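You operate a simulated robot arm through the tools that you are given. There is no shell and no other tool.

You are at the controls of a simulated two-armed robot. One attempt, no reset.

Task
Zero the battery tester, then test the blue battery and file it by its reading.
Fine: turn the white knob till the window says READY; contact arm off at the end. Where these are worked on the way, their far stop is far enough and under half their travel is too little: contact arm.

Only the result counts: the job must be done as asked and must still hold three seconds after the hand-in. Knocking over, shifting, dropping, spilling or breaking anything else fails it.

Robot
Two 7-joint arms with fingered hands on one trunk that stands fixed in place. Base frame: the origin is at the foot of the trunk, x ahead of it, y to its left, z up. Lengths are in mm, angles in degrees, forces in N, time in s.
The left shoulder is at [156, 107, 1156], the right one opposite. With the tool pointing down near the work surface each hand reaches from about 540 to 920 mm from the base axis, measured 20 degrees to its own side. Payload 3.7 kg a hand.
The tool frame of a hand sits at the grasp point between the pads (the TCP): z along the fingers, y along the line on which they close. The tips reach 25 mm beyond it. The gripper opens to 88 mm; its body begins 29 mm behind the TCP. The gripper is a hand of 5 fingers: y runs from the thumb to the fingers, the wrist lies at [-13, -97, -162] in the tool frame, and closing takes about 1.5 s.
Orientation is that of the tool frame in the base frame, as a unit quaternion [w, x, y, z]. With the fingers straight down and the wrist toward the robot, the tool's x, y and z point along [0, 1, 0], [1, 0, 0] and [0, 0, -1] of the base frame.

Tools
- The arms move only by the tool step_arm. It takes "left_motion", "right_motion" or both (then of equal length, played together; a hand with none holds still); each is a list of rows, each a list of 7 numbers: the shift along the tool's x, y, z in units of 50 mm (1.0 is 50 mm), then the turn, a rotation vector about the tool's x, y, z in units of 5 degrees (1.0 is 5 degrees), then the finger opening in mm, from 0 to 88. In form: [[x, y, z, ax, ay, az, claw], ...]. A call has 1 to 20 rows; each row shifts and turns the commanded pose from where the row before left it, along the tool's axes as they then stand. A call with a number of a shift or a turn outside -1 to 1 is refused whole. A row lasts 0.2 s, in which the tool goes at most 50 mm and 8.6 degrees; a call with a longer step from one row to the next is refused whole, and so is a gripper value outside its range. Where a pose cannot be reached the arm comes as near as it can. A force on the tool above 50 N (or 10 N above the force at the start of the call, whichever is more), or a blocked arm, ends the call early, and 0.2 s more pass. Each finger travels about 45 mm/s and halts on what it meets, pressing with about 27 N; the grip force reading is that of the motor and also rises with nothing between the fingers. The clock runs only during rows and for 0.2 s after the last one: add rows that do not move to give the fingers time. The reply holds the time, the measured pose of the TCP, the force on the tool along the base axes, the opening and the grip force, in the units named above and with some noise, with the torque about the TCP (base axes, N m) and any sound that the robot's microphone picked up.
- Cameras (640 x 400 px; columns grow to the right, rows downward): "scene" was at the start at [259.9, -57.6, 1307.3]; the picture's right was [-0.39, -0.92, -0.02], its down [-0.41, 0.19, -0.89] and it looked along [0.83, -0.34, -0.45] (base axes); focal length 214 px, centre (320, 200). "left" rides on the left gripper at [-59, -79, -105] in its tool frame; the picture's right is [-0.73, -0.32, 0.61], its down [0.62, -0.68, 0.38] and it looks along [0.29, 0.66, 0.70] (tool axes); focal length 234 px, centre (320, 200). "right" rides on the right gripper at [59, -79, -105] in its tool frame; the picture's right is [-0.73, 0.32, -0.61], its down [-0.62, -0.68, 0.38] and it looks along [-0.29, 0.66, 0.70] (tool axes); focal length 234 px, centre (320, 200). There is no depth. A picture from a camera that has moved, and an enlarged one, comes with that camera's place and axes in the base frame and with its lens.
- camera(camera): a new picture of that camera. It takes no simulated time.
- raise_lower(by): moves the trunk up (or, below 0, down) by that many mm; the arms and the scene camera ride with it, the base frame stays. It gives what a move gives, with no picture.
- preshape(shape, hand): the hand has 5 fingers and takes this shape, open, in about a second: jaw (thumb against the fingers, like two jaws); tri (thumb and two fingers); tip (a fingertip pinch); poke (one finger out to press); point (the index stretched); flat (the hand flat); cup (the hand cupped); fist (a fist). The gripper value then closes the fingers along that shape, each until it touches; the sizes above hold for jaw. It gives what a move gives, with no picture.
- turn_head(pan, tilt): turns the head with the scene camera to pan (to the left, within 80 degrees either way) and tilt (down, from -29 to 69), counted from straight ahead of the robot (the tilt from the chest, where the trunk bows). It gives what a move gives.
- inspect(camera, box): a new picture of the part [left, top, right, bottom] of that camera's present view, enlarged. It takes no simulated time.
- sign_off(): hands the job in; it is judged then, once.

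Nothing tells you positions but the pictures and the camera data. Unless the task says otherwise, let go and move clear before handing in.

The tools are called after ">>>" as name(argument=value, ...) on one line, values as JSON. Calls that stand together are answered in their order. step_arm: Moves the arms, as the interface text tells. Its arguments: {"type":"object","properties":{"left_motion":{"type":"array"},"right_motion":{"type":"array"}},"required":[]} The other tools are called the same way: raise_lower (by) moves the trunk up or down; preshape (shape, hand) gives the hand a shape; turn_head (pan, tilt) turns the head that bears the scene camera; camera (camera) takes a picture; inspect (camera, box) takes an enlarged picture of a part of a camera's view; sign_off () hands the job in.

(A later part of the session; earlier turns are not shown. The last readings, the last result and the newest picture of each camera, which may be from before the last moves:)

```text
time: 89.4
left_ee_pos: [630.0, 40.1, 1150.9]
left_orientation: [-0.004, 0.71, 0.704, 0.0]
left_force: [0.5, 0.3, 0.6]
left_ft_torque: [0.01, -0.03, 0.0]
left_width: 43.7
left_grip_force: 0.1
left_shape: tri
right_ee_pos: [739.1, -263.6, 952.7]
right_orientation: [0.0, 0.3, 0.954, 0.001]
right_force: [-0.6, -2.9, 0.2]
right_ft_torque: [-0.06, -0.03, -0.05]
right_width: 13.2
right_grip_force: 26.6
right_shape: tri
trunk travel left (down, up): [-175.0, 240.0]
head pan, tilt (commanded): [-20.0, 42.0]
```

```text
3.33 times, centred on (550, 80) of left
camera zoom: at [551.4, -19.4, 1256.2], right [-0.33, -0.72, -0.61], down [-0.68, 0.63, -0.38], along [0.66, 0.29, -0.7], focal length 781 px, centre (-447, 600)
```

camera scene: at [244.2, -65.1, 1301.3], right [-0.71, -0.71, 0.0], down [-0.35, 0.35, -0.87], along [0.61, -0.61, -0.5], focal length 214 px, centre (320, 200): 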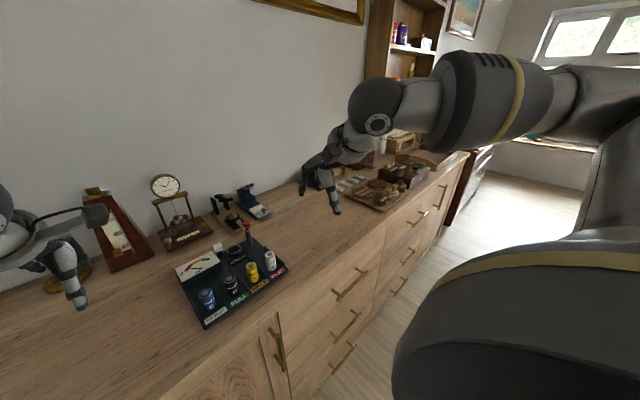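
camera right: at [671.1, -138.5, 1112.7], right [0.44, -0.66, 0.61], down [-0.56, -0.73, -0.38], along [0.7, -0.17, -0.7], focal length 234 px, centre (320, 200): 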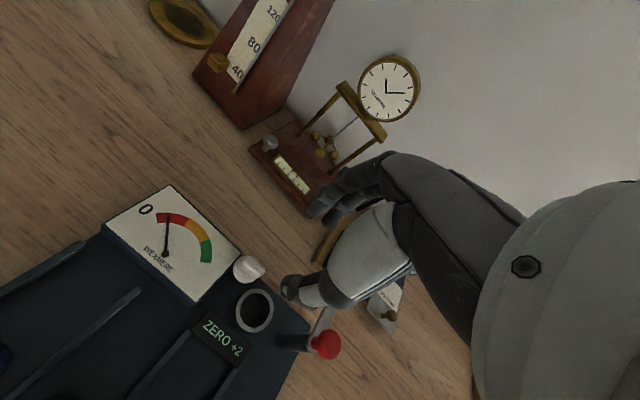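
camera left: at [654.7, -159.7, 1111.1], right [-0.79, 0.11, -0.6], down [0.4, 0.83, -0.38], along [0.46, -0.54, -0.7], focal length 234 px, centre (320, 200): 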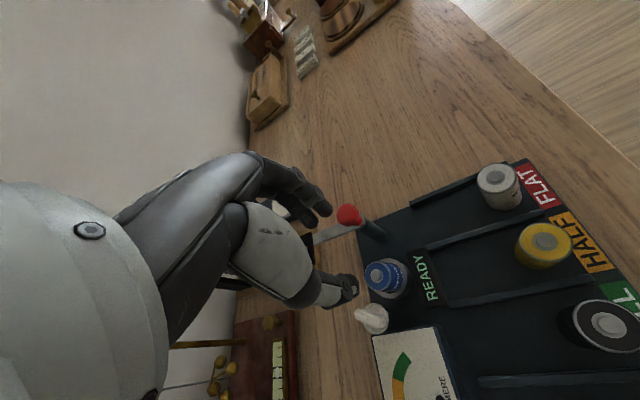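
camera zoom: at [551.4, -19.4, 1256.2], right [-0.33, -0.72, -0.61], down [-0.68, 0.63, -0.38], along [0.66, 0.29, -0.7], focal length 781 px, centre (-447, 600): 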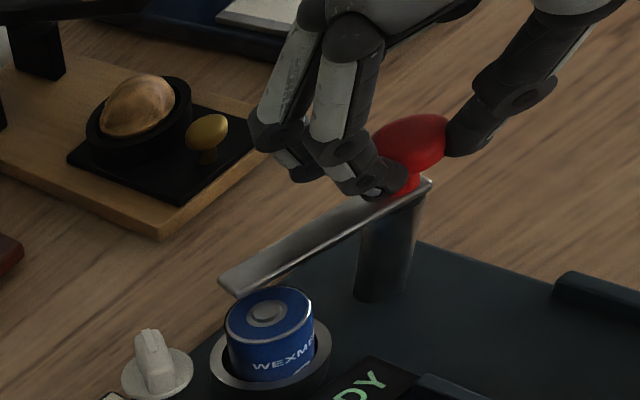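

Nearly over the battery. Ten more degrees.

>>> step_arm(right_motion=[[0, 0, 0, 0, 0, -1, 4], [0, 0, 0, 0, 0, -1, 4], [0, 0, 0, 0, 0, 0, 4]])

>>> inspect(camera="scene", box=[270, 130, 370, 200])

>>> inspect(camera="left", box=[460, 20, 640, 140])

```text
time: 90.2
left_ee_pos: [631.1, 39.5, 1151.5]
left_orientation: [-0.004, 0.71, 0.704, 0.001]
left_force: [0.3, -0.1, 0.0]
left_ft_torque: [0.01, -0.01, 0.02]
left_width: 43.5
left_grip_force: 0.1
left_shape: tri
right_ee_pos: [739.0, -263.0, 951.7]
right_orientation: [0.001, 0.216, 0.976, 0.002]
right_force: [2.4, -6.1, 4.1]
right_ft_torque: [-0.1, -0.08, -0.05]
right_width: 13.7
right_grip_force: 27.1
right_shape: tri
trunk travel left (down, up): [-175.0, 240.0]
head pan, tilt (commanded): [-20.0, 42.0]
```

```text
5.71 times, centred on (320, 165) of scene
camera zoom: at [258.5, -30.3, 1283.1], right [-0.34, -0.94, 0.0], down [-0.63, 0.23, -0.74], along [0.7, -0.25, -0.67], focal length 1226 px, centre (320, 400)
```

zoom: 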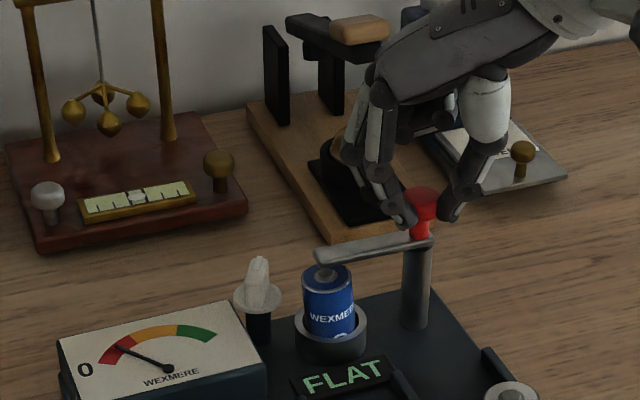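

```text
3.33 times, centred on (550, 80) of left
camera zoom: at [551.2, -19.5, 1256.4], right [-0.33, -0.72, -0.61], down [-0.68, 0.63, -0.38], along [0.66, 0.29, -0.7], focal length 781 px, centre (-447, 600)
```

zoom: 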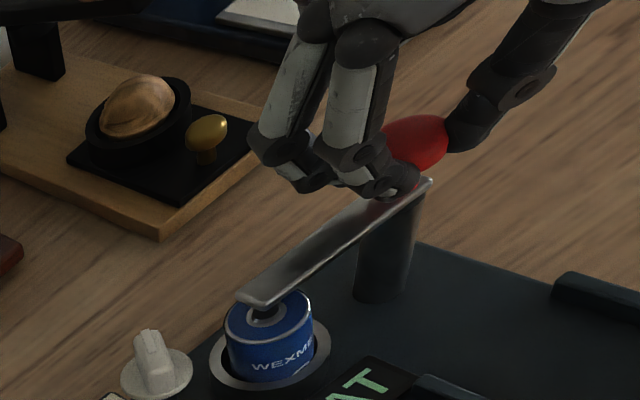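

Contact made: the window now says FLAT and the needle has moved. I'll add a few degrees toward the stop, wait, and read again.

>>> step_arm(right_motion=[[0, 0, 0, 0, 0, -0.8, 4], [0, 0, 0, 0, 0, 0, 4], [0, 0, 0, 0, 0, 0, 4], [0, 0, 0, 0, 0, 0, 4], [0, 0, 0, 0, 0, 0, 4]])

>>> inspect(camera="scene", box=[270, 160, 350, 210])

>>> inspect(camera="left", box=[440, 40, 640, 190])

```text
time: 91.4
left_ee_pos: [630.6, 39.4, 1151.8]
left_orientation: [-0.004, 0.71, 0.704, 0.001]
left_force: [0.2, 0.0, 0.1]
left_ft_torque: [0.01, 0.01, 0.05]
left_width: 44.0
left_grip_force: 0.0
left_shape: tri
right_ee_pos: [738.8, -261.4, 952.9]
right_orientation: [-0.001, 0.181, 0.983, 0.0]
right_force: [0.1, -6.6, 5.0]
right_ft_torque: [-0.1, -0.03, -0.01]
right_width: 13.3
right_grip_force: 27.7
right_shape: tri
trunk travel left (down, up): [-175.0, 240.0]
head pan, tilt (commanded): [-20.0, 42.0]
```

```text
8.00 times, centred on (310, 185) of scene
camera zoom: at [258.2, -30.4, 1283.2], right [-0.34, -0.94, 0.0], down [-0.63, 0.23, -0.74], along [0.7, -0.25, -0.67], focal length 1716 px, centre (400, 320)
```

zoom: 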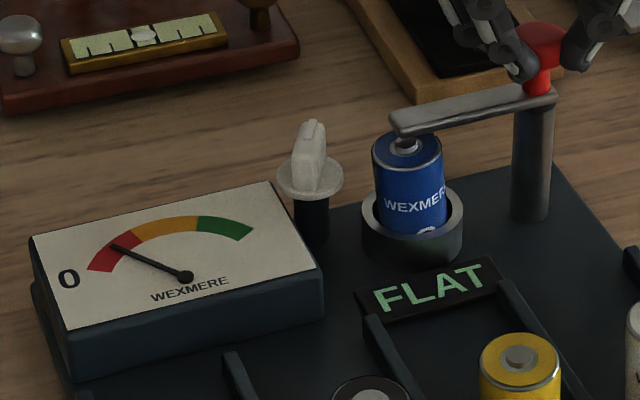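

```text
2.67 times, centred on (540, 115) of left
camera zoom: at [550.8, -19.6, 1256.5], right [-0.33, -0.72, -0.61], down [-0.68, 0.63, -0.38], along [0.66, 0.29, -0.7], focal length 624 px, centre (-267, 427)
```

zoom: 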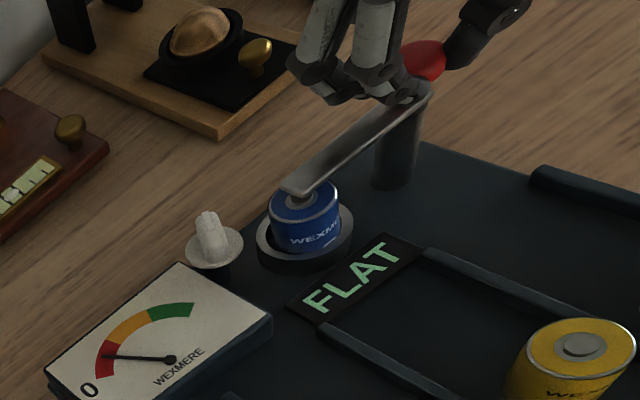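

Reading confirmed: FLAT, needle steady in the red. Now I swing the contact arm back off, reversing the same twist.

>>> step_arm(right_motion=[[0, 0, 0, 0, 0, 1, 4], [0, 0, 0, 0, 0, 1, 4], [0, 0, 0, 0, 0, 1, 4], [0, 0, 0, 0, 0, 1, 4], [0, 0, 0, 0, 0, 1, 4], [0, 0, 0, 0, 0, 1, 4], [0, 0, 0, 0, 0, 1, 4], [0, 0, 0, 0, 0, 1, 4], [0, 0, 0, 0, 0, 1, 4], [0, 0, 0, 0, 0, 0, 4]])

>>> inspect(camera="scene", box=[270, 130, 370, 200])

```text
time: 93.6
left_ee_pos: [630.0, 41.5, 1152.2]
left_orientation: [-0.004, 0.711, 0.704, 0.0]
left_force: [-0.2, -0.5, -0.2]
left_ft_torque: [0.0, 0.01, -0.03]
left_width: 43.5
left_grip_force: 0.1
left_shape: tri
right_ee_pos: [739.4, -261.9, 952.2]
right_orientation: [0.0, 0.544, 0.839, 0.0]
right_force: [0.6, 3.2, 2.0]
right_ft_torque: [0.07, -0.08, -0.02]
right_width: 13.3
right_grip_force: 26.7
right_shape: tri
trunk travel left (down, up): [-175.0, 240.0]
head pan, tilt (commanded): [-20.0, 42.0]
```

```text
5.71 times, centred on (320, 165) of scene
camera zoom: at [258.7, -29.3, 1283.0], right [-0.34, -0.94, 0.0], down [-0.63, 0.23, -0.74], along [0.7, -0.25, -0.67], focal length 1226 px, centre (320, 400)
```

zoom: 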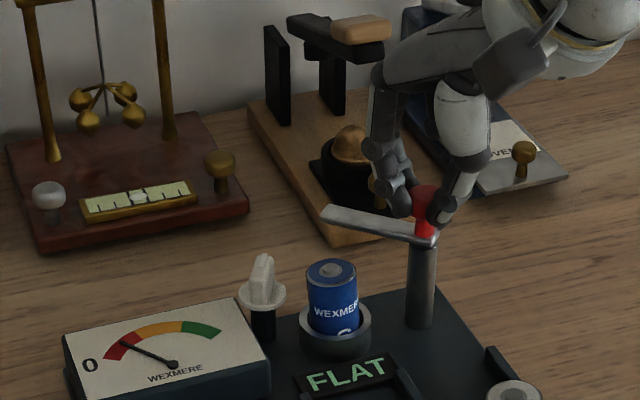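

The arm is coming off and the tester latches FLAT. Completing the return.

>>> step_arm(right_motion=[[0, 0, 0, 0, 0, 1, 4], [0, 0, 0, 0, 0, 1, 4], [0, 0, 0, 0, 0, 1, 4], [0, 0, 0, 0, 0, 1, 4], [0, 0, 0, 0, 0, 1, 4], [0, 0, 0, 0, 0, 1, 4], [0, 0, 0, 0, 0, 1, 4], [0, 0, 0, 0, 0, 1, 4], [0, 0, 0, 0, 0, 0.8, 4], [0, 0, 0, 0, 0, 0, 4]])

>>> inspect(camera="scene", box=[270, 130, 370, 200])

>>> inspect(camera="left", box=[440, 20, 640, 160])

```text
time: 95.8
left_ee_pos: [630.0, 40.4, 1152.5]
left_orientation: [-0.005, 0.71, 0.705, 0.001]
left_force: [0.2, 0.9, 0.3]
left_ft_torque: [-0.01, 0.0, 0.04]
left_width: 43.4
left_grip_force: 0.0
left_shape: tri
right_ee_pos: [740.2, -261.3, 952.3]
right_orientation: [-0.001, 0.819, 0.574, 0.0]
right_force: [2.1, 5.1, 5.2]
right_ft_torque: [0.04, -0.11, 0.02]
right_width: 13.4
right_grip_force: 27.0
right_shape: tri
trunk travel left (down, up): [-175.0, 240.0]
head pan, tilt (commanded): [-20.0, 42.0]
```

```text
5.71 times, centred on (320, 165) of scene
camera zoom: at [258.4, -29.0, 1283.2], right [-0.34, -0.94, 0.0], down [-0.63, 0.23, -0.74], along [0.7, -0.25, -0.67], focal length 1226 px, centre (320, 400)
```

zoom: 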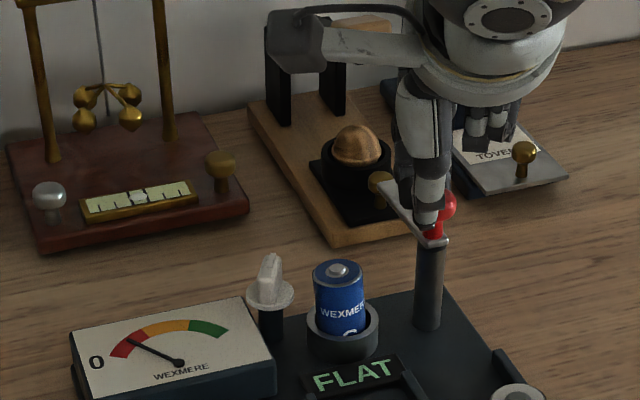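

```text
2.86 times, centred on (540, 90) of left
camera zoom: at [551.1, -18.2, 1256.4], right [-0.33, -0.72, -0.61], down [-0.68, 0.63, -0.38], along [0.66, 0.29, -0.7], focal length 669 px, centre (-309, 514)
```

zoom: 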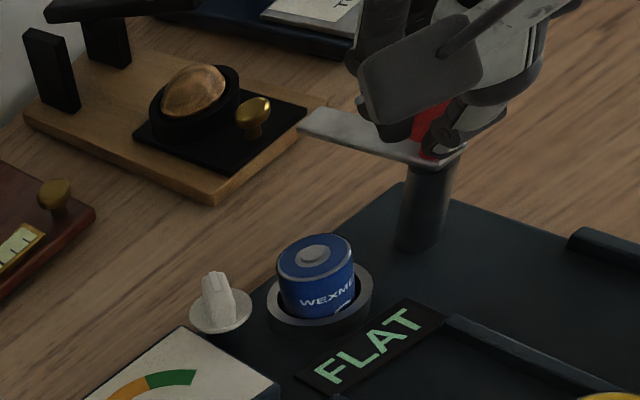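

The contact arm is off, pointing back as at the start. Releasing the red head, rising, and returning the right hand to its lookout.

>>> step_arm(right_motion=[[0, 0, 0, 0, 0, 0, 20], [0, 0, 0, 0, 0, 0, 32], [0, 0, 0, 0, 0, 0, 44], [0, 0, 0, 0, 0, 0, 44], [0, 0, -0.4, 0, 0, 0, 44], [0, 0, -0.8, 0, 0, 0, 44], [0, 0, -0.8, 0, 0, -1, 44], [0, 0, -0.4, 0, 0, -1, 44], [0, 0, 0, 0, 0, -1, 44], [0, 0, 0, 0, 0, -1, 44], [-0.15, -0.66, -0.1, 0, 0, 0, 44], [-0.15, -0.66, -0.1, 0, 0, 0, 44], [-0.15, -0.66, -0.1, 0, 0, 0, 44], [-0.15, -0.66, -0.1, 0, 0, 0, 44], [-0.15, -0.66, -0.1, 0, 0, 0, 44], [-0.17, -0.66, 0, 0, 0, 0, 44], [-0.17, -0.7, 0, 0, 0, 0, 44], [0, 0, 0, 0, 0, 0, 44]])

>>> inspect(camera="right", box=[80, 60, 340, 230])

>>> inspect(camera="scene", box=[250, 130, 390, 240])

```text
time: 99.6
left_ee_pos: [630.7, 40.3, 1152.3]
left_orientation: [-0.004, 0.71, 0.704, 0.0]
left_force: [1.1, 0.8, -0.4]
left_ft_torque: [0.01, 0.06, 0.0]
left_width: 43.5
left_grip_force: 0.0
left_shape: tri
right_ee_pos: [507.2, -315.9, 1097.9]
right_orientation: [-0.001, 0.706, 0.708, 0.0]
right_force: [-0.1, 1.1, -0.3]
right_ft_torque: [0.01, 0.02, -0.02]
right_width: 43.6
right_grip_force: 0.1
right_shape: tri
trunk travel left (down, up): [-175.0, 240.0]
head pan, tilt (commanded): [-20.0, 42.0]
```

```text
2.35 times, centred on (210, 145) of right
camera zoom: at [428.3, -256.3, 1204.7], right [0.33, -0.72, 0.61], down [-0.68, -0.63, -0.38], along [0.66, -0.29, -0.7], focal length 551 px, centre (579, 329)
```

zoom: 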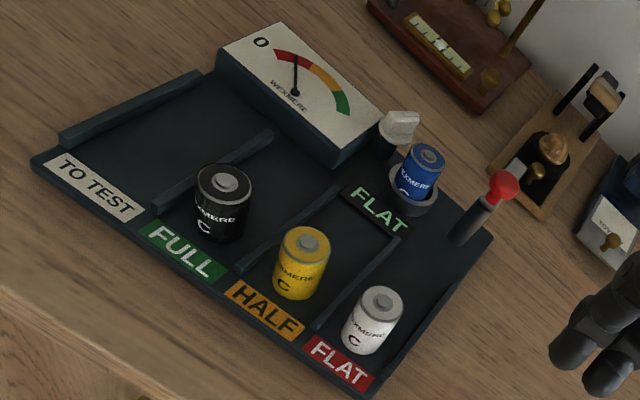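

```text
3.64 times, centred on (320, 185) of scene
camera zoom: at [258.7, -29.3, 1283.0], right [-0.34, -0.94, 0.0], down [-0.63, 0.23, -0.74], along [0.7, -0.25, -0.67], focal length 780 px, centre (320, 254)
```

zoom: 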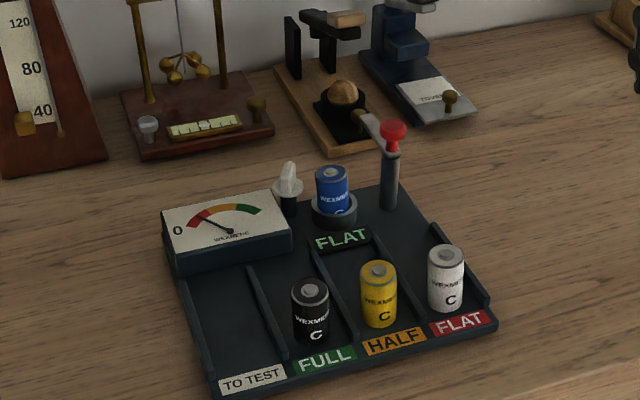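

The tester is steady with FLAT latched, arm off. Now I fetch the blue battery (top at about (739.5, −213)) with the left hand.

>>> step_arm(left_motion=[[-0.562, 0.242, 0.3, 0, 0, 0, 56], [-0.562, 0.242, 0.3, 0, 0, 0, 56], [-0.562, 0.242, 0.3, 0, 0, 0, 56], [-0.562, 0.242, 0.3, 0, 0, 0, 56], [-0.562, 0.242, 0.3, 0, 0, 0, 56], [-0.562, 0.242, 0.3, 0, 0, 0, 56], [-0.562, 0.242, 0.3, 0, 0, 0, 56], [-0.562, 0.242, 0.3, 0, 0, 0, 56], [-0.562, 0.242, 0.4, 0, 0, 0, 56], [0, 0, 0, 0, 0, 0, 56], [0, 0, 0, 0, 0, 0, 56]])

>>> inspect(camera="left", box=[280, 170, 460, 300])

>>> inspect(camera="right", box=[190, 60, 320, 150])

```text
time: 102.0
left_ee_pos: [740.2, -207.5, 1007.4]
left_orientation: [-0.004, 0.711, 0.703, 0.0]
left_force: [-0.1, -0.1, -0.6]
left_ft_torque: [0.0, 0.0, 0.01]
left_width: 55.6
left_grip_force: 0.1
left_shape: tri
right_ee_pos: [508.1, -316.5, 1098.4]
right_orientation: [-0.001, 0.707, 0.707, 0.0]
right_force: [0.6, 0.1, 0.5]
right_ft_torque: [0.0, 0.02, 0.03]
right_width: 43.7
right_grip_force: 0.1
right_shape: tri
trunk travel left (down, up): [-175.0, 240.0]
head pan, tilt (commanded): [-20.0, 42.0]
```

```text
3.08 times, centred on (370, 235) of left
camera zoom: at [661.0, -266.6, 1111.9], right [-0.33, -0.72, -0.61], down [-0.68, 0.63, -0.38], along [0.66, 0.29, -0.7], focal length 720 px, centre (166, 92)
```

zoom: 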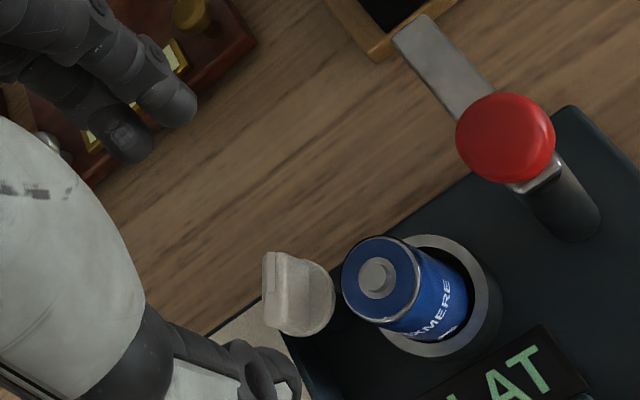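

```text
4.44 times, centred on (255, 105) of right
camera zoom: at [428.7, -256.8, 1205.0], right [0.32, -0.73, 0.61], down [-0.68, -0.62, -0.38], along [0.66, -0.29, -0.7], focal length 1041 px, centre (609, 622)
```

zoom: 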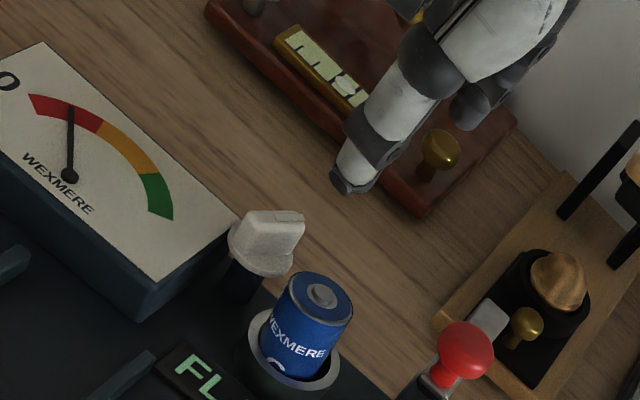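

The left camera shows the battery about 7 mm toward −y and 2 mm back from the pinch; correcting and lowering partway.

>>> step_arm(left_motion=[[-0.13, 0.03, 0.3, 0, 0, 0, 56], [0, 0, 0.4, 0, 0, 0, 56], [0, 0, 0.4, 0, 0, 0, 56], [0, 0, 0, 0, 0, 0, 56], [0, 0, 0, 0, 0, 0, 56]])

>>> inspect(camera="left", box=[260, 160, 420, 280])

>>> inspect(camera="right", box=[200, 80, 300, 150])

```text
time: 103.2
left_ee_pos: [737.6, -213.6, 950.4]
left_orientation: [-0.004, 0.71, 0.704, 0.001]
left_force: [0.0, 1.0, -0.4]
left_ft_torque: [0.01, -0.02, 0.02]
left_width: 55.6
left_grip_force: 0.0
left_shape: tri
right_ee_pos: [507.3, -315.5, 1098.4]
right_orientation: [0.0, 0.706, 0.708, 0.001]
right_force: [-1.0, 0.1, -0.3]
right_ft_torque: [0.03, 0.03, 0.0]
right_width: 43.8
right_grip_force: 0.2
right_shape: tri
trunk travel left (down, up): [-175.0, 240.0]
head pan, tilt (commanded): [-20.0, 42.0]
```

```text
3.33 times, centred on (340, 220) of left
camera zoom: at [658.4, -272.9, 1054.6], right [-0.33, -0.72, -0.61], down [-0.68, 0.63, -0.38], along [0.66, 0.29, -0.7], focal length 781 px, centre (253, 133)
```

zoom: 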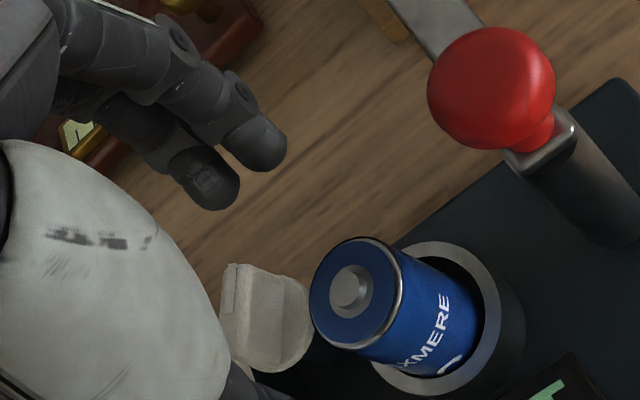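

```text
5.71 times, centred on (250, 115) of right
camera zoom: at [428.9, -256.9, 1204.9], right [0.32, -0.73, 0.61], down [-0.68, -0.62, -0.38], along [0.66, -0.29, -0.7], focal length 1338 px, centre (720, 686)
```

zoom: 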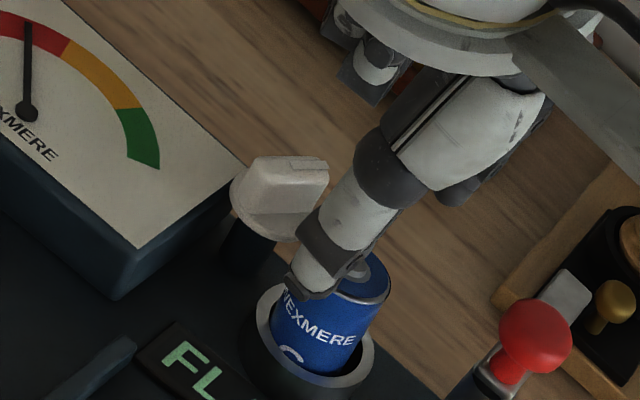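

Small correction (+4.5 mm x, −2 mm y) and down to grip height.

>>> step_arm(left_motion=[[-0.04, 0.085, 0.2, 0, 0, 0, 56], [0, 0, 0.3, 0, 0, 0, 56], [0, 0, 0.25, 0, 0, 0, 56], [0, 0, 0, 0, 0, 0, 56], [0, 0, 0, 0, 0, 0, 56]])

>>> inspect(camera="left", box=[260, 160, 420, 280])

>>> inspect(camera="right", box=[200, 80, 300, 150])

```text
time: 104.4
left_ee_pos: [743.8, -212.5, 920.4]
left_orientation: [-0.004, 0.71, 0.704, 0.001]
left_force: [0.0, 0.2, 0.0]
left_ft_torque: [0.04, 0.0, 0.01]
left_width: 55.6
left_grip_force: 0.0
left_shape: tri
left hand out of reach, approached as far as the arm can: row 1, 2
right_ee_pos: [506.8, -315.8, 1098.7]
right_orientation: [-0.001, 0.707, 0.707, 0.0]
right_force: [0.5, 1.3, -0.3]
right_ft_torque: [0.04, 0.0, 0.0]
right_width: 43.9
right_grip_force: 0.1
right_shape: tri
trunk travel left (down, up): [-175.0, 240.0]
head pan, tilt (commanded): [-20.0, 42.0]
```

```text
3.33 times, centred on (340, 220) of left
camera zoom: at [664.1, -272.4, 1025.8], right [-0.33, -0.72, -0.61], down [-0.68, 0.63, -0.38], along [0.66, 0.29, -0.7], focal length 781 px, centre (253, 133)
```

zoom: 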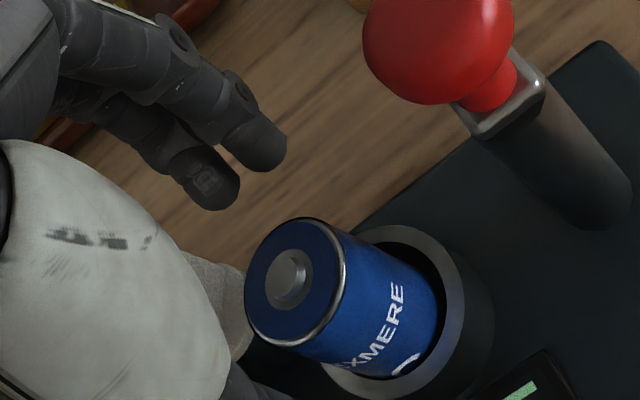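

```text
5.71 times, centred on (250, 115) of right
camera zoom: at [428.8, -256.8, 1205.0], right [0.32, -0.73, 0.61], down [-0.68, -0.62, -0.38], along [0.66, -0.29, -0.7], focal length 1338 px, centre (720, 686)
```

zoom: 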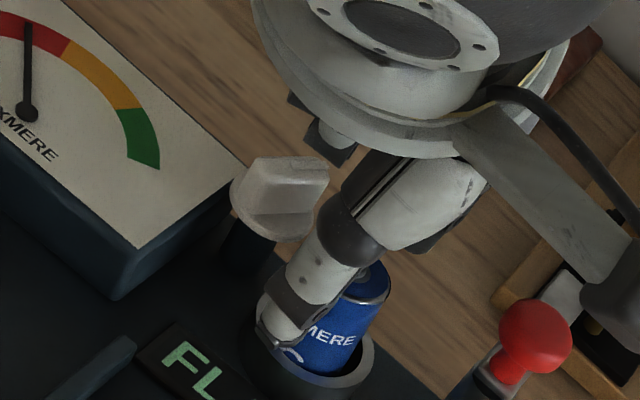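

Battery is slightly off and the wrist is near its limit here. I'll turn the hand −15°, correct 3 mm each way, and go down the last 9 mm.

>>> step_arm(left_motion=[[0, 0, 0, 0, 0, 1, 56], [0, 0, 0, 0, 0, 1, 56], [0, 0, 0, 0, 0, 1, 56], [-0.077, -0.05, 0, 0, 0, 0, 56], [0, 0, 0.09, 0, 0, 0, 56], [0, 0, 0.08, 0, 0, 0, 56], [0, 0, 0, 0, 0, 0, 56], [0, 0, 0, 0, 0, 0, 56]])

>>> inspect(camera="left", box=[260, 160, 420, 280])

>>> inspect(camera="right", box=[200, 80, 300, 150])

```text
time: 106.2
left_ee_pos: [740.1, -216.6, 912.1]
left_orientation: [-0.005, 0.796, 0.605, 0.0]
left_force: [-0.6, -0.3, -0.1]
left_ft_torque: [-0.06, 0.0, 0.02]
left_width: 55.7
left_grip_force: 0.1
left_shape: tri
right_ee_pos: [507.0, -315.6, 1099.6]
right_orientation: [0.0, 0.706, 0.708, -0.001]
right_force: [-0.3, 0.9, 0.4]
right_ft_torque: [0.01, 0.01, 0.0]
right_width: 43.8
right_grip_force: 0.1
right_shape: tri
trunk travel left (down, up): [-175.0, 240.0]
head pan, tilt (commanded): [-20.0, 42.0]
```

```text
3.33 times, centred on (340, 220) of left
camera zoom: at [648.6, -253.3, 1017.8], right [-0.51, -0.61, -0.61], down [-0.49, 0.79, -0.38], along [0.71, 0.11, -0.7], focal length 781 px, centre (253, 133)
```

zoom: 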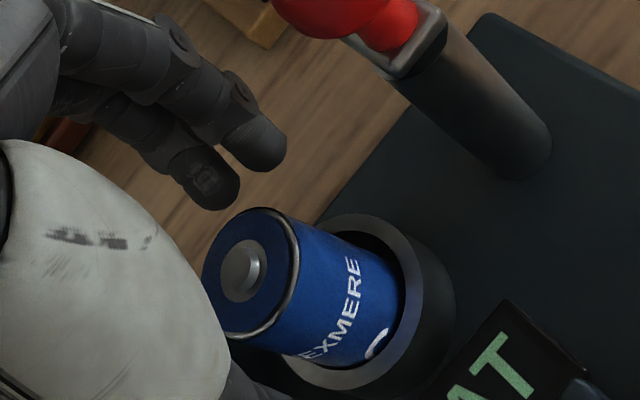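

```text
5.71 times, centred on (250, 115) of right
camera zoom: at [428.8, -256.9, 1205.0], right [0.32, -0.73, 0.61], down [-0.68, -0.62, -0.38], along [0.66, -0.29, -0.7], focal length 1338 px, centre (720, 686)
```

zoom: 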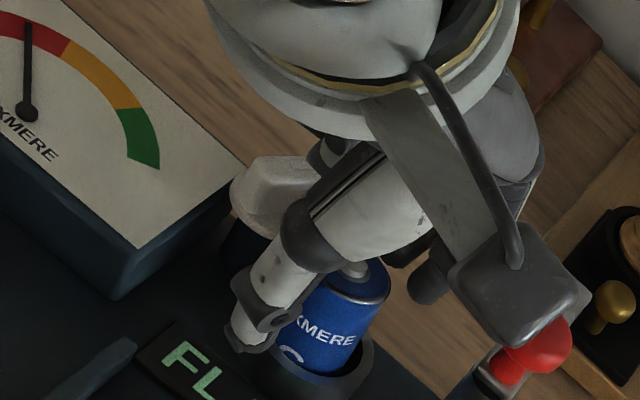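

Centred within a millimetre. Closing on the battery.

>>> step_arm(left_motion=[[0, 0, 0, 0, 0, 0, 44], [0, 0, 0, 0, 0, 0, 34], [0, 0, 0, 0, 0, 0, 24], [0, 0, 0, 0, 0, 0, 14], [0, 0, 0, 0, 0, 0, 10], [0, 0, 0, 0, 0, 0, 10]])

>>> inspect(camera="left", box=[260, 160, 420, 280])

>>> inspect(camera="right", box=[200, 80, 300, 150])

```text
time: 107.6
left_ee_pos: [740.3, -216.8, 912.2]
left_orientation: [-0.004, 0.796, 0.605, 0.0]
left_force: [0.7, -0.5, 0.4]
left_ft_torque: [0.03, 0.01, 0.01]
left_width: 18.2
left_grip_force: 26.7
left_shape: tri
right_ee_pos: [507.8, -316.0, 1097.5]
right_orientation: [-0.002, 0.706, 0.708, 0.0]
right_force: [-0.1, -0.2, -0.4]
right_ft_torque: [-0.01, -0.03, 0.02]
right_width: 43.6
right_grip_force: 0.1
right_shape: tri
trunk travel left (down, up): [-175.0, 240.0]
head pan, tilt (commanded): [-20.0, 42.0]
```

```text
3.33 times, centred on (340, 220) of left
camera zoom: at [648.7, -253.1, 1017.7], right [-0.51, -0.61, -0.61], down [-0.49, 0.79, -0.37], along [0.71, 0.11, -0.7], focal length 781 px, centre (253, 133)
```

zoom: 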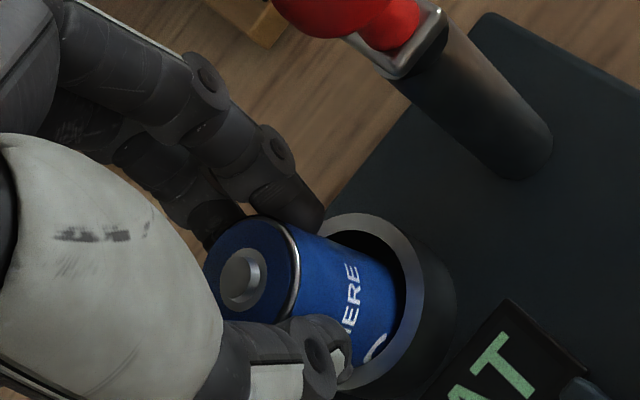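

```text
5.71 times, centred on (250, 115) of right
camera zoom: at [428.8, -256.9, 1204.9], right [0.32, -0.73, 0.61], down [-0.68, -0.62, -0.38], along [0.66, -0.29, -0.7], focal length 1338 px, centre (720, 686)
```

zoom: 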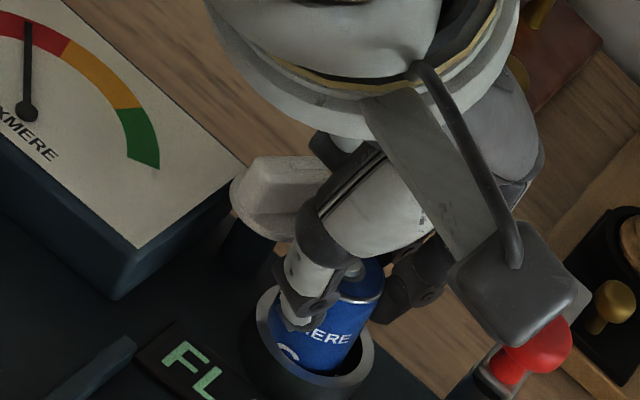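

Gripped. Lifting straight up out of the well.

>>> step_arm(left_motion=[[0, 0, -0.15, 0, 0, 0, 10], [0, 0, -0.2, 0, 0, 0, 10], [0, 0, -0.3, 0, 0, 0, 10], [0, 0, -0.5, 0, 0, 0, 10], [0, 0, -0.5, 0, 0, 0, 10], [0, 0, 0, 0, 0, 0, 10]])

>>> inspect(camera="right", box=[170, 50, 330, 170])

>>> inspect(camera="left", box=[260, 160, 420, 280])

>>> inspect(camera="scene", box=[250, 130, 390, 240])

```text
time: 109.0
left_ee_pos: [738.1, -217.5, 992.6]
left_orientation: [-0.004, 0.796, 0.605, 0.0]
left_force: [0.8, 0.1, -0.4]
left_ft_torque: [-0.03, -0.03, -0.01]
left_width: 17.8
left_grip_force: 27.1
left_shape: tri
right_ee_pos: [507.5, -315.8, 1098.7]
right_orientation: [0.0, 0.706, 0.708, 0.0]
right_force: [0.2, -0.1, 0.1]
right_ft_torque: [0.01, 0.03, 0.03]
right_width: 43.6
right_grip_force: 0.1
right_shape: tri
trunk travel left (down, up): [-175.0, 240.0]
head pan, tilt (commanded): [-20.0, 42.0]
```

```text
3.33 times, centred on (250, 110) of right
camera zoom: at [429.1, -256.9, 1204.7], right [0.32, -0.73, 0.61], down [-0.68, -0.62, -0.38], along [0.66, -0.29, -0.7], focal length 781 px, centre (553, 500)
```

zoom: 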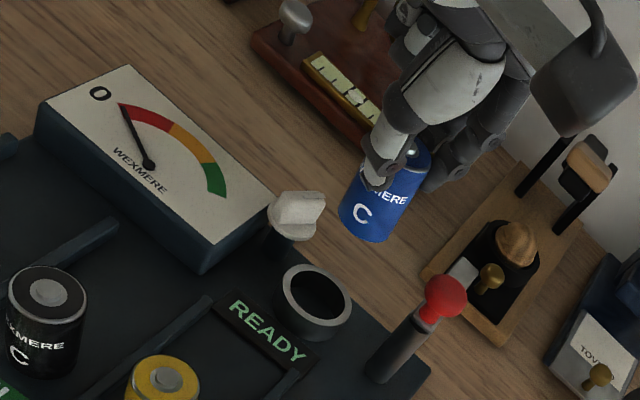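

```text
3.33 times, centred on (340, 220) of left
camera zoom: at [646.1, -252.6, 1098.0], right [-0.51, -0.61, -0.61], down [-0.49, 0.79, -0.38], along [0.71, 0.11, -0.7], focal length 781 px, centre (253, 133)
```

zoom: 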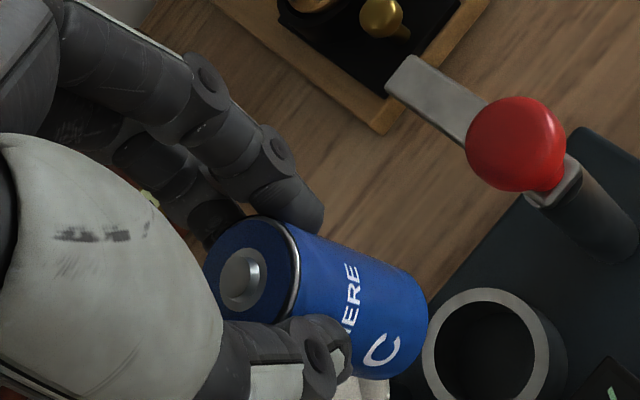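

```text
3.64 times, centred on (320, 185) of scene
camera zoom: at [259.1, -29.8, 1282.9], right [-0.34, -0.94, 0.0], down [-0.63, 0.23, -0.74], along [0.7, -0.25, -0.67], focal length 780 px, centre (320, 254)
```

zoom: 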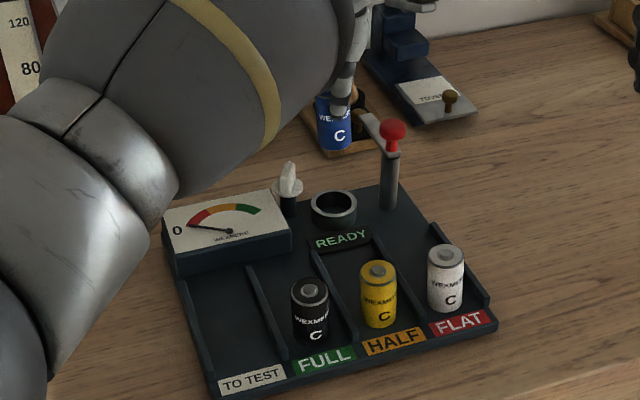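

The battery is out and the window is back to READY. Now I carry it over the FLAT lane behind the white battery and turn the hand to −60° so the thumb clears the white one.

>>> step_arm(left_motion=[[-0.297, -0.324, 0, 0, 0, 0, 10], [-0.297, -0.324, 0, 0, 0, 0, 10], [-0.297, -0.324, 0, 0, 0, 0, 10], [-0.297, -0.324, 0, 0, 0, 0, 10], [0, 0, 0, 0, 0, 1, 10], [0, 0, 0, 0, 0, 1, 10], [0, 0, 0, 0, 0, 1, 10], [0, 0, 0, 0, 0, 1, 10], [0, 0, 0, 0, 0, 1, 10], [0, 0, 0, 0, 0, 1, 10], [0, 0, 0, 0, 0, 1, 10], [0, 0, 0, 0, 0, 1, 10], [0, 0, 0, 0, 0, 1, 10], [0, 0, 0, 0, 0, 0, 10]])

>>> inspect(camera="right", box=[160, 70, 340, 200])

>>> inspect(camera="scene", box=[280, 140, 400, 230])

>>> camera(camera="left")

```text
time: 112.0
left_ee_pos: [662.4, -257.3, 995.5]
left_orientation: [-0.004, 0.967, 0.254, -0.003]
left_force: [0.6, -0.6, -0.5]
left_ft_torque: [-0.02, -0.03, -0.03]
left_width: 18.2
left_grip_force: 26.9
left_shape: tri
right_ee_pos: [507.6, -316.0, 1098.5]
right_orientation: [0.0, 0.706, 0.708, 0.0]
right_force: [-0.3, -0.5, -0.3]
right_ft_torque: [0.0, 0.03, -0.01]
right_width: 43.9
right_grip_force: 0.1
right_shape: tri
trunk travel left (down, up): [-175.0, 240.0]
head pan, tilt (commanded): [-20.0, 42.0]
```

```text
3.08 times, centred on (250, 135) of right
camera zoom: at [428.8, -256.9, 1205.0], right [0.32, -0.73, 0.61], down [-0.68, -0.62, -0.38], along [0.66, -0.29, -0.7], focal length 720 px, centre (535, 400)
```

zoom: 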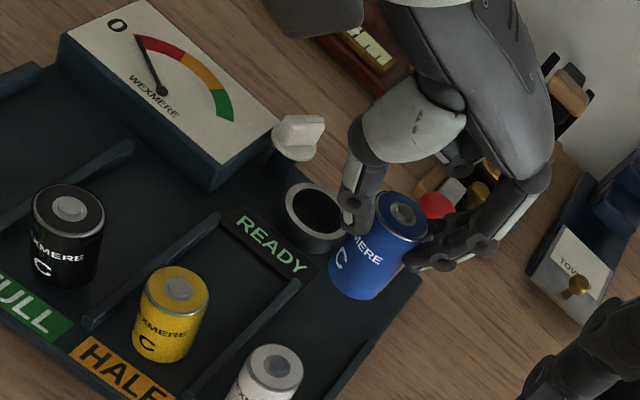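

```text
4.44 times, centred on (340, 185) of scene
camera zoom: at [258.8, -29.8, 1283.0], right [-0.34, -0.94, 0.0], down [-0.63, 0.23, -0.74], along [0.7, -0.25, -0.67], focal length 953 px, centre (231, 267)
```

zoom: 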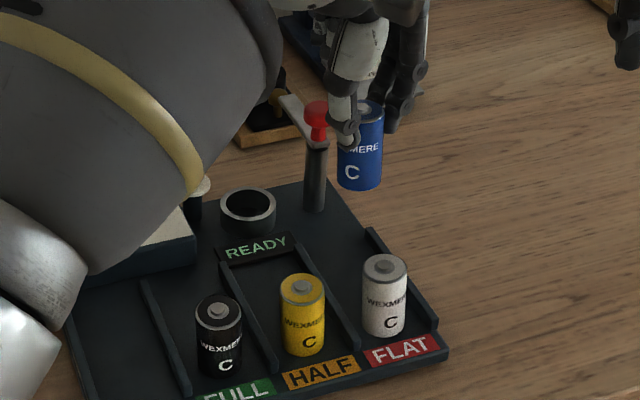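

```text
taken
camera left: at [572.5, -218.0, 1100.4], right [-0.79, -0.07, -0.6], down [0.21, 0.9, -0.38], along [0.57, -0.43, -0.7], focal length 234 px, centre (320, 200)
```

left: 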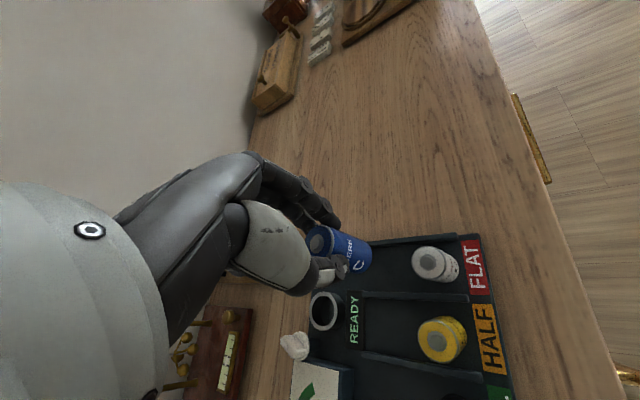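

The battery is over the lane at about (661, −257), white one at (622, −258). Moving 4 mm farther back and lowering to about 25 mm above the board.

>>> step_arm(left_motion=[[0.064, 0.05, 0.3, 0, 0, 0, 10], [0, 0, 0.4, 0, 0, 0, 10], [0, 0, 0.4, 0, 0, 0, 10], [0, 0, 0, 0, 0, 0, 10], [0, 0, 0, 0, 0, 0, 10]])

>>> inspect(camera="right", box=[180, 90, 320, 190])

>>> inspect(camera="scene", box=[290, 150, 390, 220])

>>> inspect(camera="left", box=[280, 190, 480, 320])

```text
time: 113.2
left_ee_pos: [666.9, -258.8, 938.9]
left_orientation: [-0.003, 0.967, 0.256, -0.002]
left_force: [0.3, 0.9, -0.4]
left_ft_torque: [-0.01, -0.02, 0.02]
left_width: 17.9
left_grip_force: 27.1
left_shape: tri
right_ee_pos: [507.7, -316.1, 1098.4]
right_orientation: [0.0, 0.706, 0.708, 0.0]
right_force: [-0.5, -0.3, 0.7]
right_ft_torque: [0.05, -0.02, 0.0]
right_width: 43.7
right_grip_force: 0.0
right_shape: tri
trunk travel left (down, up): [-175.0, 240.0]
head pan, tilt (commanded): [-20.0, 42.0]
```

```text
4.00 times, centred on (250, 140) of right
camera zoom: at [428.9, -256.9, 1204.9], right [0.32, -0.73, 0.61], down [-0.68, -0.62, -0.38], along [0.66, -0.29, -0.7], focal length 937 px, centre (600, 440)
```

zoom: 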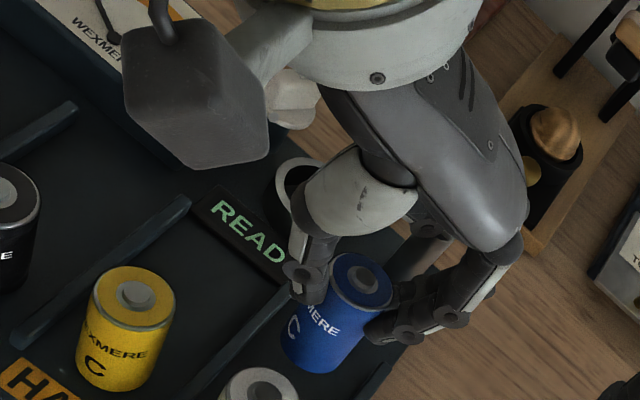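

```text
5.71 times, centred on (340, 185) of scene
camera zoom: at [258.9, -29.8, 1283.0], right [-0.34, -0.94, 0.0], down [-0.63, 0.23, -0.74], along [0.7, -0.25, -0.67], focal length 1226 px, centre (206, 286)
```

zoom: 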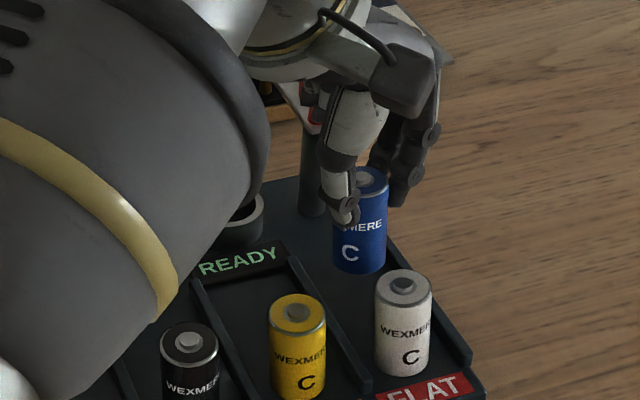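

```text
3.08 times, centred on (380, 255) of left
camera zoom: at [576.0, -219.2, 1044.7], right [-0.79, -0.07, -0.6], down [0.21, 0.9, -0.38], along [0.57, -0.42, -0.7], focal length 720 px, centre (135, 31)
```

zoom: 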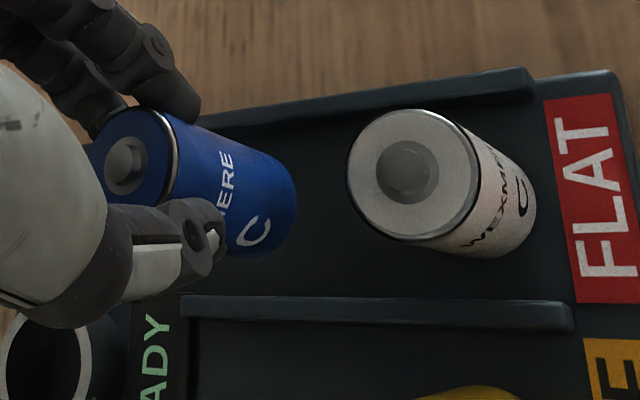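

The left camera shows the blue battery centred in the FLAT lane, 20 mm behind the white one. Lowering gently.

>>> step_arm(left_motion=[[0, 0, 0.16, 0, 0, 0, 10], [0, 0, 0.16, 0, 0, 0, 10], [0, 0, 0.1, 0, 0, 0, 10], [0, 0, 0.06, 0, 0, 0, 10], [0, 0, 0, 0, 0, 0, 10]])

>>> inspect(camera="left", box=[280, 190, 480, 320])

>>> inspect(camera="scene", box=[290, 150, 390, 220])

```text
time: 114.4
left_ee_pos: [665.8, -257.2, 915.3]
left_orientation: [-0.004, 0.967, 0.255, -0.002]
left_force: [0.3, -0.8, -1.1]
left_ft_torque: [0.0, 0.01, -0.01]
left_width: 18.0
left_grip_force: 27.5
left_shape: tri
right_ee_pos: [507.9, -315.7, 1098.0]
right_orientation: [-0.001, 0.706, 0.708, 0.0]
right_force: [-0.5, 0.4, 0.1]
right_ft_torque: [0.02, 0.0, 0.01]
right_width: 43.7
right_grip_force: 0.1
right_shape: tri
trunk travel left (down, up): [-175.0, 240.0]
head pan, tilt (commanded): [-20.0, 42.0]
```

```text
3.08 times, centred on (380, 255) of left
camera zoom: at [575.3, -219.4, 1021.8], right [-0.79, -0.07, -0.6], down [0.21, 0.9, -0.38], along [0.57, -0.42, -0.7], focal length 720 px, centre (135, 31)
```

zoom: 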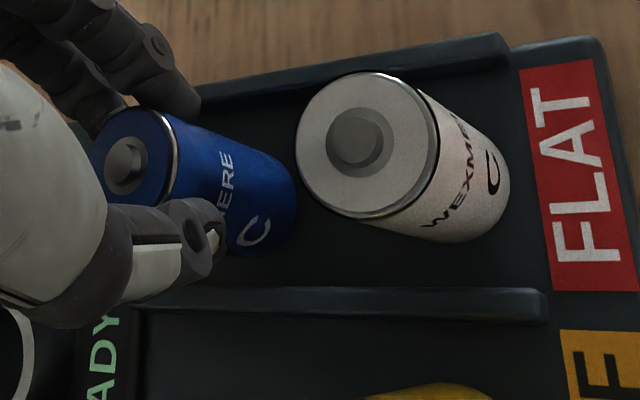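

```text
5.71 times, centred on (340, 185) of scene
camera zoom: at [258.8, -29.8, 1283.0], right [-0.34, -0.94, 0.0], down [-0.63, 0.23, -0.74], along [0.7, -0.25, -0.67], focal length 1226 px, centre (206, 286)
```

zoom: 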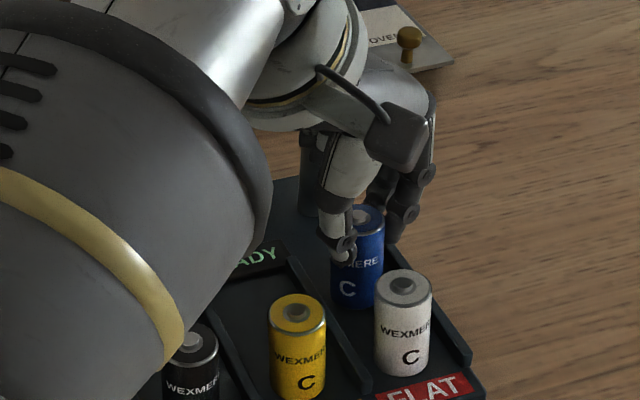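

Nearly touching down. The last few millimetres in small steps until I feel the floor.

>>> step_arm(left_motion=[[0, 0, 0.03, 0, 0, 0, 10], [0, 0, 0.03, 0, 0, 0, 10], [0, 0, 0, 0, 0, 0, 10]])

```text
time: 115.2
left_ee_pos: [664.1, -257.5, 912.9]
left_orientation: [-0.004, 0.967, 0.255, -0.001]
left_force: [-0.1, -0.9, -0.6]
left_ft_torque: [-0.01, -0.01, 0.01]
left_width: 18.1
left_grip_force: 27.3
left_shape: tri
right_ee_pos: [507.9, -316.1, 1099.1]
right_orientation: [0.0, 0.706, 0.708, 0.0]
right_force: [0.9, 0.2, -0.4]
right_ft_torque: [0.01, -0.01, -0.01]
right_width: 43.4
right_grip_force: 0.0
right_shape: tri
trunk travel left (down, up): [-175.0, 240.0]
head pan, tilt (commanded): [-20.0, 42.0]
```

No floor contact yet at 912.9; two more small steps.

>>> step_arm(left_motion=[[0, 0, 0.03, 0, 0, 0, 10], [0, 0, 0, 0, 0, 0, 10], [0, 0, 0, 0, 0, 0, 10]])

```text
time: 116.0
left_ee_pos: [665.4, -257.5, 911.9]
left_orientation: [-0.004, 0.967, 0.255, -0.001]
left_force: [-1.4, -1.2, 4.6]
left_ft_torque: [0.01, 0.05, 0.0]
left_width: 18.1
left_grip_force: 27.3
left_shape: tri
right_ee_pos: [507.0, -315.6, 1099.0]
right_orientation: [0.0, 0.707, 0.708, 0.0]
right_force: [0.0, -0.7, 0.4]
right_ft_torque: [0.0, -0.05, 0.02]
right_width: 43.7
right_grip_force: 0.1
right_shape: tri
trunk travel left (down, up): [-175.0, 240.0]
head pan, tilt (commanded): [-20.0, 42.0]
```

Floor contact felt (4.6 N). Opening slowly and rising straight up.

>>> step_arm(left_motion=[[0, 0, 0, 0, 0, 0, 17], [0, 0, 0, 0, 0, 0, 22], [0, 0, 0, 0, 0, 0, 28], [0, 0, 0, 0, 0, 0, 36], [0, 0, 0, 0, 0, 0, 42], [0, 0, 0, 0, 0, 0, 42], [0, 0, -0.2, 0, 0, 0, 42], [0, 0, -0.4, 0, 0, 0, 42], [0, 0, -0.6, 0, 0, 0, 42], [0, 0, -0.6, 0, 0, 0, 42], [0, 0, 0, 0, 0, 0, 42]])

>>> inspect(camera="left", box=[280, 190, 480, 320])

>>> inspect(camera="scene", box=[250, 130, 390, 240])

>>> inspect(camera="right", box=[80, 60, 340, 230])

```text
time: 118.4
left_ee_pos: [666.1, -258.1, 999.8]
left_orientation: [-0.004, 0.967, 0.255, -0.002]
left_force: [-0.9, 0.0, 0.6]
left_ft_torque: [0.0, 0.0, -0.05]
left_width: 41.3
left_grip_force: 0.1
left_shape: tri
right_ee_pos: [508.2, -316.1, 1098.1]
right_orientation: [0.0, 0.706, 0.708, 0.0]
right_force: [1.1, -0.1, 0.6]
right_ft_torque: [0.03, -0.01, 0.01]
right_width: 43.6
right_grip_force: 0.0
right_shape: tri
trunk travel left (down, up): [-175.0, 240.0]
head pan, tilt (commanded): [-20.0, 42.0]
```

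```text
3.08 times, centred on (380, 255) of left
camera zoom: at [577.1, -219.6, 1106.6], right [-0.79, -0.07, -0.6], down [0.21, 0.9, -0.38], along [0.57, -0.42, -0.7], focal length 720 px, centre (135, 31)
```

zoom: 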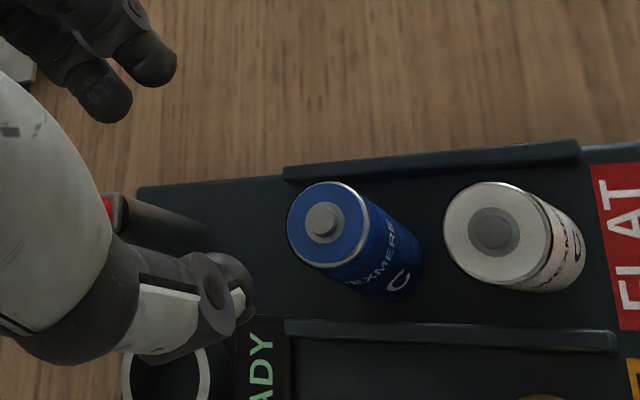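

```text
3.64 times, centred on (320, 185) of scene
camera zoom: at [259.1, -29.8, 1282.9], right [-0.34, -0.94, 0.0], down [-0.63, 0.23, -0.74], along [0.7, -0.25, -0.67], focal length 780 px, centre (320, 254)
```

zoom: 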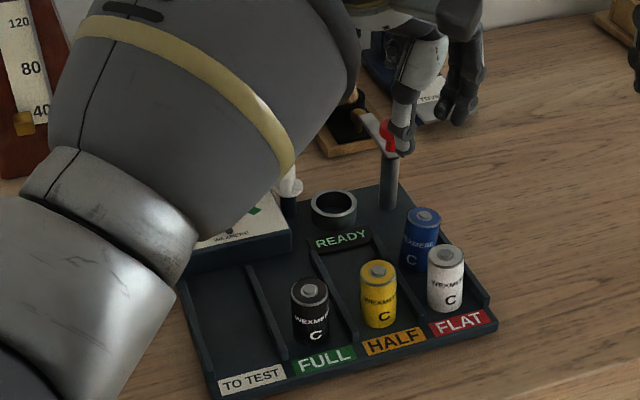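

```text
2.35 times, centred on (210, 145) of right
camera zoom: at [429.1, -256.9, 1204.8], right [0.32, -0.73, 0.61], down [-0.68, -0.62, -0.38], along [0.66, -0.29, -0.7], focal length 551 px, centre (579, 329)
```

zoom: 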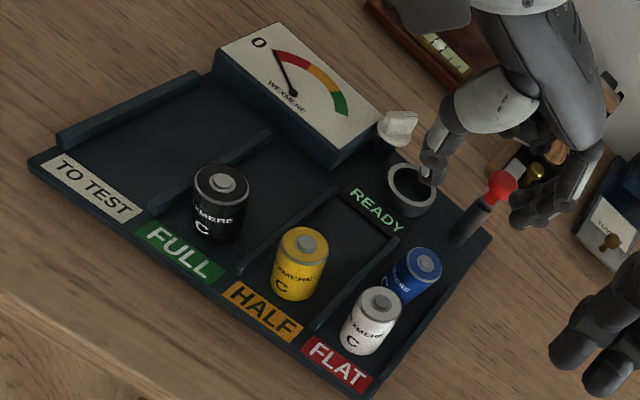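

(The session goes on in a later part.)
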